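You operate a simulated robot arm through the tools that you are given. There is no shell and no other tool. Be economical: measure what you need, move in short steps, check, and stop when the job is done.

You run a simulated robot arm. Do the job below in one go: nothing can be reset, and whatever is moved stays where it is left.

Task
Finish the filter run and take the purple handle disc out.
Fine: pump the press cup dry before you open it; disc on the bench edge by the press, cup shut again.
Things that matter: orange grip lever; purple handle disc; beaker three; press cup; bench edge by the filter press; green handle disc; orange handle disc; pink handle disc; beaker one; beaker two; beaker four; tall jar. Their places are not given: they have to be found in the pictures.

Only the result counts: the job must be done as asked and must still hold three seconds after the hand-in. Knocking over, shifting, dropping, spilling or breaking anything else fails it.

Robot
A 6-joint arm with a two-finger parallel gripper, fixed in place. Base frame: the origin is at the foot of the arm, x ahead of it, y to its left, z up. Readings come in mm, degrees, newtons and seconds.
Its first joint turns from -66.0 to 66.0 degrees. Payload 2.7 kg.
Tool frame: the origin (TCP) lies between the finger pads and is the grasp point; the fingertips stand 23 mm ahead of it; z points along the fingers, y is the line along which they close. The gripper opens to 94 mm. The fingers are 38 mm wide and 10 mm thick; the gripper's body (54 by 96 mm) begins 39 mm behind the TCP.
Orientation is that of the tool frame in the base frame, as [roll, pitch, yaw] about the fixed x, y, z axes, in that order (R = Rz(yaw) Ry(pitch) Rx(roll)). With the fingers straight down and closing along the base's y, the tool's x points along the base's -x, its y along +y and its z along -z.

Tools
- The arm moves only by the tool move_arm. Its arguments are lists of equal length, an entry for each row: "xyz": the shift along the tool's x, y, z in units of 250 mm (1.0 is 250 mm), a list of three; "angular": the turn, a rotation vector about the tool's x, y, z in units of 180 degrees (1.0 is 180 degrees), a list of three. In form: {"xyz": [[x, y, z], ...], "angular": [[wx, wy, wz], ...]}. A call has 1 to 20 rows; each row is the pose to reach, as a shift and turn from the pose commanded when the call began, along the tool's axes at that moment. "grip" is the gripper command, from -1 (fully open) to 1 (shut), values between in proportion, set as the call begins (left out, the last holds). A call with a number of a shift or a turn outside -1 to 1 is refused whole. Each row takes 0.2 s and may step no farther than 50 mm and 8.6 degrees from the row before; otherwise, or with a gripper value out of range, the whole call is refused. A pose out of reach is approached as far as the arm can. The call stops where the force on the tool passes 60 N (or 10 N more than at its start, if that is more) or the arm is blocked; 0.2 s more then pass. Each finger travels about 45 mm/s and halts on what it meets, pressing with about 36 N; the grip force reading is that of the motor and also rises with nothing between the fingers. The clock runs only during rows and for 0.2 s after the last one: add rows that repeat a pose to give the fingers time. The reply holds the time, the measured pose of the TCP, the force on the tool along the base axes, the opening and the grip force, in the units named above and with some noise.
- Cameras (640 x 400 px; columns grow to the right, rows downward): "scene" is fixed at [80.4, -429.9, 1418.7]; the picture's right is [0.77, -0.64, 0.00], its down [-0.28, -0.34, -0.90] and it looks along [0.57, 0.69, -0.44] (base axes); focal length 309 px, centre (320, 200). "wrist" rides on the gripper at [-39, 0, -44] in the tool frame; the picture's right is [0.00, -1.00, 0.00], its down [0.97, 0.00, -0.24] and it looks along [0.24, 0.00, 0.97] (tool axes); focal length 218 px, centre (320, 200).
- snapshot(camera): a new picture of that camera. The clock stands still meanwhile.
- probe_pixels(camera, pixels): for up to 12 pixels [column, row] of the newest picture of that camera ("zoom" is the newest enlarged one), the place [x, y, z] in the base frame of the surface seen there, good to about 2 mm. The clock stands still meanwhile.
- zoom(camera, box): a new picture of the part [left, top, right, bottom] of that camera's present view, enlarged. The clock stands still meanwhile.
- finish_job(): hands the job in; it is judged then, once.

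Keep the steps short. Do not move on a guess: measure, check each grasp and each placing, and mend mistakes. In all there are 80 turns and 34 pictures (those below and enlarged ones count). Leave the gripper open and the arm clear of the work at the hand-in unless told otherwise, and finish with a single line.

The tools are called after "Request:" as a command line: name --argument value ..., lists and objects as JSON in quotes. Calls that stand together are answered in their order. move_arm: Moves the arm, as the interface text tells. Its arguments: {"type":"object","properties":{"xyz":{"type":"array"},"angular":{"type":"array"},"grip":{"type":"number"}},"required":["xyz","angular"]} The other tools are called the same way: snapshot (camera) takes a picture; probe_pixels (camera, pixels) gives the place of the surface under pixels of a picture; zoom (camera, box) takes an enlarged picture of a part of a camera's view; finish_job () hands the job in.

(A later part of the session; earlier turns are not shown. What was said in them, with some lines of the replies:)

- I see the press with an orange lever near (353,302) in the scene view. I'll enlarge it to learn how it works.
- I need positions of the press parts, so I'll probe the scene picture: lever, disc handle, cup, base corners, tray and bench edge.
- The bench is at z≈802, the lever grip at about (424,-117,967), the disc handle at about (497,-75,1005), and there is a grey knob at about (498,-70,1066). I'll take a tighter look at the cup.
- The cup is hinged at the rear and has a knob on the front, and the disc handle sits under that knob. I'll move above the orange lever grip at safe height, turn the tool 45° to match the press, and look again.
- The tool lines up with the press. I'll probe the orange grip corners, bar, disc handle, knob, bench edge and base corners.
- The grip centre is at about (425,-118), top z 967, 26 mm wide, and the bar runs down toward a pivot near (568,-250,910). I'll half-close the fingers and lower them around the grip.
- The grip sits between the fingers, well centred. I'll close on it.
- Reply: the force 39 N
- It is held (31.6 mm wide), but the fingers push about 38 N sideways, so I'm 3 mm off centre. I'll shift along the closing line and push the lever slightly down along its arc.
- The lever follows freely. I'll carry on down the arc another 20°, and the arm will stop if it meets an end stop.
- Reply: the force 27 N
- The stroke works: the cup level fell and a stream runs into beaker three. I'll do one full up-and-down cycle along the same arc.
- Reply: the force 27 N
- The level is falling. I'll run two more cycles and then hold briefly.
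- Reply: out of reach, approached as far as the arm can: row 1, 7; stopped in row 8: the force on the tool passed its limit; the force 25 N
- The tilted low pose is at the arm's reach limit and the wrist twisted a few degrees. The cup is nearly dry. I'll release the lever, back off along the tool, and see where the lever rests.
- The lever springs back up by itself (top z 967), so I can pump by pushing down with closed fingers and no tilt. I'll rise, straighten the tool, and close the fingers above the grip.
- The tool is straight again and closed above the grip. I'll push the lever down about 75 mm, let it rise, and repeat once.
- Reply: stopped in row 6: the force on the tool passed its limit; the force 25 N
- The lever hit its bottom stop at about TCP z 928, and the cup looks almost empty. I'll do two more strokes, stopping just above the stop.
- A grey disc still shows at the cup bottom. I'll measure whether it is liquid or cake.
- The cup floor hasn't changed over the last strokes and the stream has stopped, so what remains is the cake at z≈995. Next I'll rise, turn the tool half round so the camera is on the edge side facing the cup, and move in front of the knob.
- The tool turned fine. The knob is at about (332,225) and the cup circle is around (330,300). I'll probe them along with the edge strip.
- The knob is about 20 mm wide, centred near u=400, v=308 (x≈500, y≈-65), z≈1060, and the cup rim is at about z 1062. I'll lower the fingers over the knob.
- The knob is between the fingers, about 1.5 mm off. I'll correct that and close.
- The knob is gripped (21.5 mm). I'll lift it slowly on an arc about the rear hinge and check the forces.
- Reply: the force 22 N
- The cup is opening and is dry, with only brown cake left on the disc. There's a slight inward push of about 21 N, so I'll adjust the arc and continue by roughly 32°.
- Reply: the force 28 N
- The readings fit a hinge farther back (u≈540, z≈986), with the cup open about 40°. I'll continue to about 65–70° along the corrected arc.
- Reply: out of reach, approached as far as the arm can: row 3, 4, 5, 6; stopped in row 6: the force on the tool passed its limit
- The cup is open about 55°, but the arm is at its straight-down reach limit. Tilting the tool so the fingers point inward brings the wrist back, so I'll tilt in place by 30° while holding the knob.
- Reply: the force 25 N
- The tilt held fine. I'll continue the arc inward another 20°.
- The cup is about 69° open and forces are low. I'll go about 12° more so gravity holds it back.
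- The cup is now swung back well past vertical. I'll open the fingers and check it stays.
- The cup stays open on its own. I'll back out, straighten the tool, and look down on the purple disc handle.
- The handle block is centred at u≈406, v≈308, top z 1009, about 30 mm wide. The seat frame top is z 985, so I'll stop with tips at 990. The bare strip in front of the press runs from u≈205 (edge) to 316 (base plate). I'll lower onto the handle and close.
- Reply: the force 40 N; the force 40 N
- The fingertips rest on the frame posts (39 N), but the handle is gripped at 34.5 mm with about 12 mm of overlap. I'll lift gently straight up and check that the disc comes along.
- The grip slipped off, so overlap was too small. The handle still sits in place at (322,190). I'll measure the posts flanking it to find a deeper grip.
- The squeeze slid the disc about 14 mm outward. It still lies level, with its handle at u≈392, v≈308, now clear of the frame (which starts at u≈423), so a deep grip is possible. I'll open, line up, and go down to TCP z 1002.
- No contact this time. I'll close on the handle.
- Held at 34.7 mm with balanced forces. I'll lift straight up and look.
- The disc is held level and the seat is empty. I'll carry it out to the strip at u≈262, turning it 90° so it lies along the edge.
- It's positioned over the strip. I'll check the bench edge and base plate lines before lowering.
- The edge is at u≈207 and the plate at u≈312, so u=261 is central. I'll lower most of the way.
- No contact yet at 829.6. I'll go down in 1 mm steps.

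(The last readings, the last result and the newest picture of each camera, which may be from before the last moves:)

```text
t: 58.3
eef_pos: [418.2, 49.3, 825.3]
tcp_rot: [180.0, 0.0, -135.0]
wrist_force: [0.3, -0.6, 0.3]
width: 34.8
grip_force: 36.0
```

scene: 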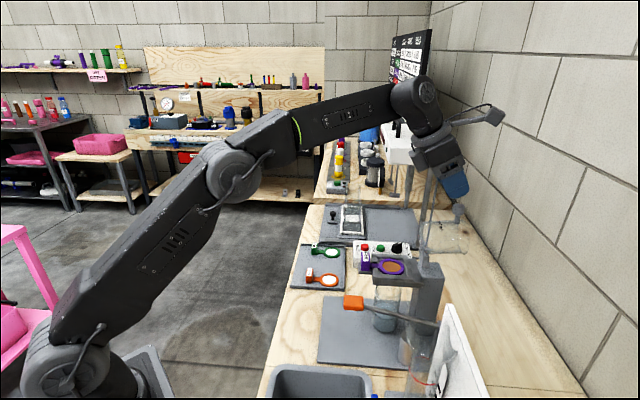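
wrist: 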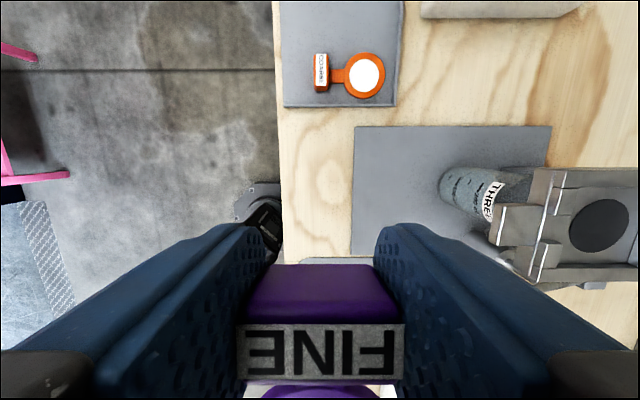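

Request:
move_arm --xyz '[[0, 0, 0.003], [0, 0, 0.006], [0, 0, 0.009], [0, 0, 0.009]]' --angular '[[0, 0, 0], [0, 0, 0], [0, 0, 0], [0, 0, 0]]'

```text
t: 59.3
eef_pos: [417.4, 49.1, 822.0]
tcp_rot: [179.9, 0.0, -135.1]
wrist_force: [-0.8, 0.1, 2.8]
width: 34.8
grip_force: 36.0
```

The first contact shows (2.8 N). I'll open the fingers and retreat straight up.

Request:
move_arm --xyz '[[0, 0, 0], [0, 0, 0], [0, 0, 0], [0, 0, 0], [0, 0, -0.04], [0, 0, -0.12], [0, 0, -0.28], [0, 0, -0.46], [0, 0, -0.64], [0, 0, -0.82], [0, 0, -0.98], [0, 0, -0.98]]' --angular '[[0, 0, 0], [0, 0, 0], [0, 0, 0], [0, 0, 0], [0, 0, 0], [0, 0, 0], [0, 0, 0], [0, 0, 0], [0, 0, 0], [0, 0, 0], [0, 0, 0], [0, 0, 0]]' --grip -0.1

Request:
snapshot --camera "scene"

```text
t: 61.9
eef_pos: [418.3, 48.9, 1068.8]
tcp_rot: [180.0, -0.1, -135.2]
wrist_force: [-0.2, 0.1, 0.2]
width: 52.0
grip_force: 0.1
```

```text
4 pictures are left
```

scene: 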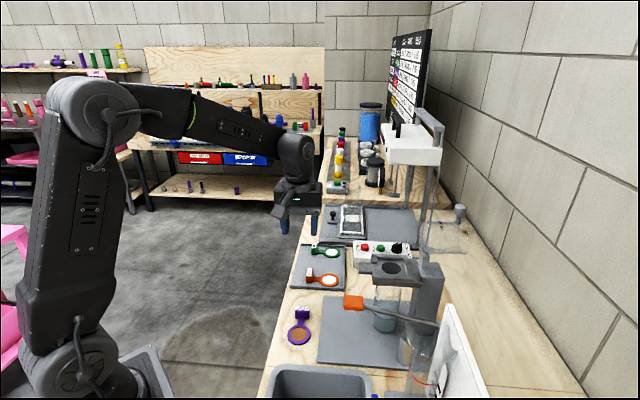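

The disc lies flat on the strip by the press. Next comes shutting the cup, so I'll probe where the knob rests now.

Request:
probe_pixels --camera "scene" --pixels '[[460, 208], [460, 214], [456, 211], [464, 211], [459, 222], [440, 240], [464, 238], [428, 235], [299, 333], [302, 314]]'

Request:
zoom --camera "scene" --box '[400, 190, 480, 280]'

```text
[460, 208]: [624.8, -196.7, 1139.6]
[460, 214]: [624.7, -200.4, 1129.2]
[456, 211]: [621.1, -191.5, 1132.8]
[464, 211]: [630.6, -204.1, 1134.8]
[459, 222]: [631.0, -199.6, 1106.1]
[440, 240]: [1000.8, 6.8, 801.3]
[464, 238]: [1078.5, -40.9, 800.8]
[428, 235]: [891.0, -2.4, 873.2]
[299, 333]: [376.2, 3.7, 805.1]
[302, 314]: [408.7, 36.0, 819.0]
```

```text
4.44 times, centred on (440, 235) of scene
```

zoom: 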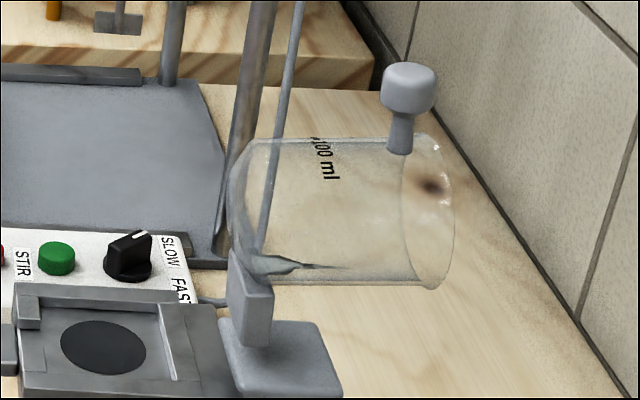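

The knob stands upright at about (631,-194,1129), as when I let it go. I'll rise, turn the tool back to face the press, and move toward it at a safe height.

Request:
move_arm --xyz '[[0, 0, -0.17], [0, 0, -0.34], [0, 0, -0.524], [0.008, -0.053, -0.524], [0.015, -0.106, -0.524], [0.022, -0.159, -0.524], [0.03, -0.212, -0.524], [0.037, -0.265, -0.524], [0.044, -0.318, -0.524], [0.052, -0.371, -0.524], [0.059, -0.424, -0.524], [0.066, -0.477, -0.524], [0.074, -0.53, -0.524], [0.081, -0.583, -0.524], [0.088, -0.636, -0.524], [0.088, -0.636, -0.524]]' --angular '[[0, 0, 0], [0, 0, 0], [0, 0, 0], [0, 0, -0.0417], [0, 0, -0.0833], [0, 0, -0.125], [0, 0, -0.1667], [0, 0, -0.2083], [0, 0, -0.25], [0, 0, -0.2917], [0, 0, -0.3333], [0, 0, -0.375], [0, 0, -0.4167], [0, 0, -0.4583], [0, 0, -0.5], [0, 0, -0.5]]'

```text
t: 65.3
eef_pos: [514.1, -80.7, 1198.8]
tcp_rot: [179.9, 0.0, -45.1]
wrist_force: [0.4, -0.7, 0.5]
width: 51.8
grip_force: 0.0
```

Now I'll tilt 30° and move in front of the knob, 75 mm short of it along the tool axis.

Request:
move_arm --xyz '[[0.128, -0.002, 0], [0.256, -0.004, 0], [0.384, -0.006, 0], [0.512, -0.008, 0.014], [0.512, -0.008, 0.014]]' --angular '[[0, 0.042, 0], [0, 0.084, 0], [0, 0.125, 0], [0, 0.167, 0], [0, 0.167, 0]]'

Request:
snapshot --camera "wrist"

```text
t: 66.5
eef_pos: [606.0, -170.0, 1196.2]
tcp_rot: [179.9, -30.2, -45.1]
wrist_force: [-0.3, -0.5, -0.4]
width: 51.6
grip_force: 0.0
```

```text
2 pictures are left
```

wrist: 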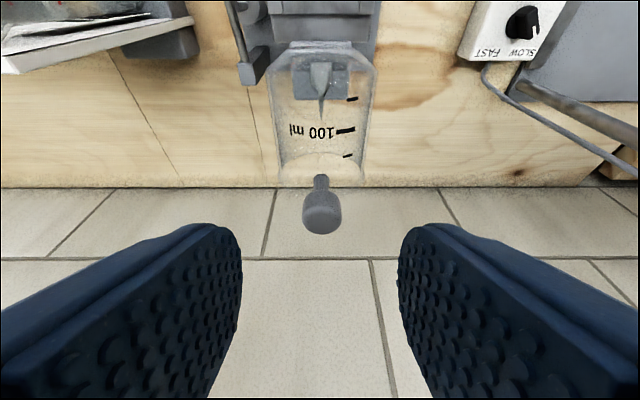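

The knob is at (321,213), straight ahead of the grasp point. I'll advance 75 mm.

Request:
move_arm --xyz '[[0, 0, 0.1], [0, 0, 0.2], [0, 0, 0.26], [0, 0, 0.3], [0, 0, 0.3]]' --angular '[[0, 0, 0], [0, 0, 0], [0, 0, 0], [0, 0, 0], [0, 0, 0]]'

Request:
move_arm --xyz '[[0, 0, 0], [0, 0, 0], [0, 0, 0], [0, 0, 0]]' --angular '[[0, 0, 0], [0, 0, 0], [0, 0, 0], [0, 0, 0]]' --grip 1

```text
t: 67.7
eef_pos: [631.5, -195.5, 1131.7]
tcp_rot: [-179.8, -30.1, -45.3]
wrist_force: [-0.4, 0.2, -0.2]
width: 51.5
grip_force: 0.0
```

```text
t: 68.7
eef_pos: [632.2, -192.9, 1131.2]
tcp_rot: [180.0, -30.1, -45.0]
wrist_force: [9.2, 5.2, 0.7]
width: 21.5
grip_force: 44.8
```

Gripped (21.5 mm). I'll bring the knob back along the reverse arc, the first 30°.

Request:
move_arm --xyz '[[-0.038, -0.003, -0.037], [-0.079, -0.003, -0.07], [-0.122, -0.003, -0.1], [-0.169, -0.003, -0.126], [-0.217, -0.003, -0.147], [-0.267, -0.003, -0.165], [-0.267, -0.003, -0.165]]' --angular '[[0, 0, 0], [0, 0, 0], [0, 0, 0], [0, 0, 0], [0, 0, 0], [0, 0, 0], [0, 0, 0]]'

```text
t: 70.3
eef_pos: [577.6, -138.7, 1135.5]
tcp_rot: [-179.8, -30.4, -45.3]
wrist_force: [6.6, -1.8, 18.4]
width: 21.6
grip_force: 45.0
```

I'll continue closing another 30°, straightening the tool as it comes outward.

Request:
move_arm --xyz '[[-0.038, -0.003, -0.027], [-0.092, -0.003, -0.036], [-0.146, -0.003, -0.041], [-0.2, -0.003, -0.041], [-0.254, -0.003, -0.036], [-0.308, -0.003, -0.027], [-0.308, -0.003, -0.027]]' --angular '[[0, -0.02, 0], [0, -0.05, 0], [0, -0.08, 0], [0, -0.11, 0], [0, -0.139, 0], [0, -0.167, 0], [0, -0.167, 0]]'

```text
t: 71.9
eef_pos: [527.3, -88.7, 1101.7]
tcp_rot: [179.9, 0.1, -45.1]
wrist_force: [-2.5, -6.7, 10.6]
width: 21.1
grip_force: 45.7
```

Nearly home. I'll do the last 18° gently until the cup seats.

Request:
move_arm --xyz '[[-0.018, 0.002, 0.018], [-0.038, 0.002, 0.038], [-0.056, 0.002, 0.059], [-0.074, 0.002, 0.08], [-0.09, 0.002, 0.102], [-0.105, 0.002, 0.124], [-0.114, 0.002, 0.139], [-0.122, 0.002, 0.152], [-0.122, 0.002, 0.152]]' --angular '[[0, 0, 0], [0, 0, 0], [0, 0, 0], [0, 0, 0], [0, 0, 0], [0, 0, 0], [0, 0, 0], [0, 0, 0], [0, 0, 0]]'

```text
t: 73.9
eef_pos: [506.5, -68.2, 1061.3]
tcp_rot: [-180.0, 0.0, -45.1]
wrist_force: [-3.9, -4.0, 10.7]
width: 21.3
grip_force: 44.5
```

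Contact is building. I'll press a few millimetres farther along the arc to make sure it is fully seated.

Request:
move_arm --xyz '[[-0.006, 0, 0.01], [-0.012, 0, 0.02], [-0.018, 0, 0.03], [-0.018, 0, 0.03]]' --angular '[[0, 0, 0], [0, 0, 0], [0, 0, 0], [0, 0, 0]]'

```text
t: 74.9
eef_pos: [503.4, -64.8, 1055.2]
tcp_rot: [180.0, -0.1, -45.0]
wrist_force: [-2.1, -6.9, 9.5]
width: 21.7
grip_force: 45.2
```

It still moves without added force, so I'll keep going.

Request:
move_arm --xyz '[[-0.005, 0, 0.01], [-0.01, 0, 0.02], [-0.015, 0, 0.03], [-0.02, 0, 0.04], [-0.025, 0, 0.05], [-0.025, 0, 0.05]]' --angular '[[0, 0, 0], [0, 0, 0], [0, 0, 0], [0, 0, 0], [0, 0, 0], [0, 0, 0]]'

```text
t: 76.3
eef_pos: [500.4, -61.8, 1046.3]
tcp_rot: [-179.8, -0.7, -45.1]
wrist_force: [1.4, -20.9, 32.3]
width: 21.3
grip_force: 45.1
```

It's firmly against the seat now (32 N, arm held 4 mm short). I'll release and rise straight up.

Request:
move_arm --xyz '[[0, 0, -0.016], [0, 0, -0.016], [0, 0, -0.016], [0, 0, -0.016], [0, 0, -0.08], [0, 0, -0.2], [0, 0, -0.36], [0, 0, -0.54], [-0.15, 0, -0.6], [-0.3, 0, -0.6], [-0.45, 0, -0.6], [-0.45, 0, -0.6]]' --angular '[[0, 0, 0], [0, 0, 0], [0, 0, 0], [0, 0, 0], [0, 0, 0], [0, 0, 0], [0, 0, 0], [0, 0, 0], [0, 0, 0], [0, 0, 0], [0, 0, 0], [0, 0, 0]]' --grip -0.1

Request:
zoom --camera "scene" --box '[270, 200, 480, 370]'

```text
t: 78.9
eef_pos: [418.8, 19.9, 1191.5]
tcp_rot: [-179.9, 0.0, -45.3]
wrist_force: [-0.3, -0.4, -0.4]
width: 51.9
grip_force: 0.0
```

```text
2.35 times, centred on (375, 285) of scene
```

zoom: 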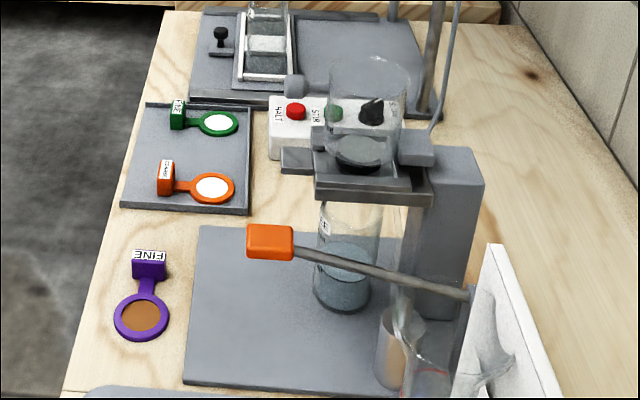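

The cup is down on its seat, the lever is up, and the disc is flat on the edge strip. I'll do one check of the knob height and cup.

Request:
probe_pixels --camera "zoom" --pixels '[[293, 85], [420, 150], [360, 150], [148, 265], [140, 330], [270, 235]]'

Request:
move_arm --xyz '[[0, 0, 0], [0, 0, -0.1]]' --angular '[[0, 0, 0], [0, 0, 0]]' --grip -1

```text
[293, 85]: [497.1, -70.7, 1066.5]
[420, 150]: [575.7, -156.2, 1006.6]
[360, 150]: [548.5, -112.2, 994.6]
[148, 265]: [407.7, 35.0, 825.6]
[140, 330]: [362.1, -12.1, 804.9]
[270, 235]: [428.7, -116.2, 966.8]
```

```text
t: 79.5
eef_pos: [418.3, 19.2, 1216.8]
tcp_rot: [179.9, 0.0, -45.2]
wrist_force: [0.5, 0.6, -0.1]
width: 93.6
grip_force: 0.1
```

The knob is back at its original shut height (z≈1066), the disc is on the bench edge, the gripper is open and the arm is clear, so I'm handing in.

Request:
finish_job

```text
The job is handed in.
```

The press cup was pumped dry, the purple disc now lies on the bench edge by the press with its cake intact, the cup is shut again, and the job is handed in.
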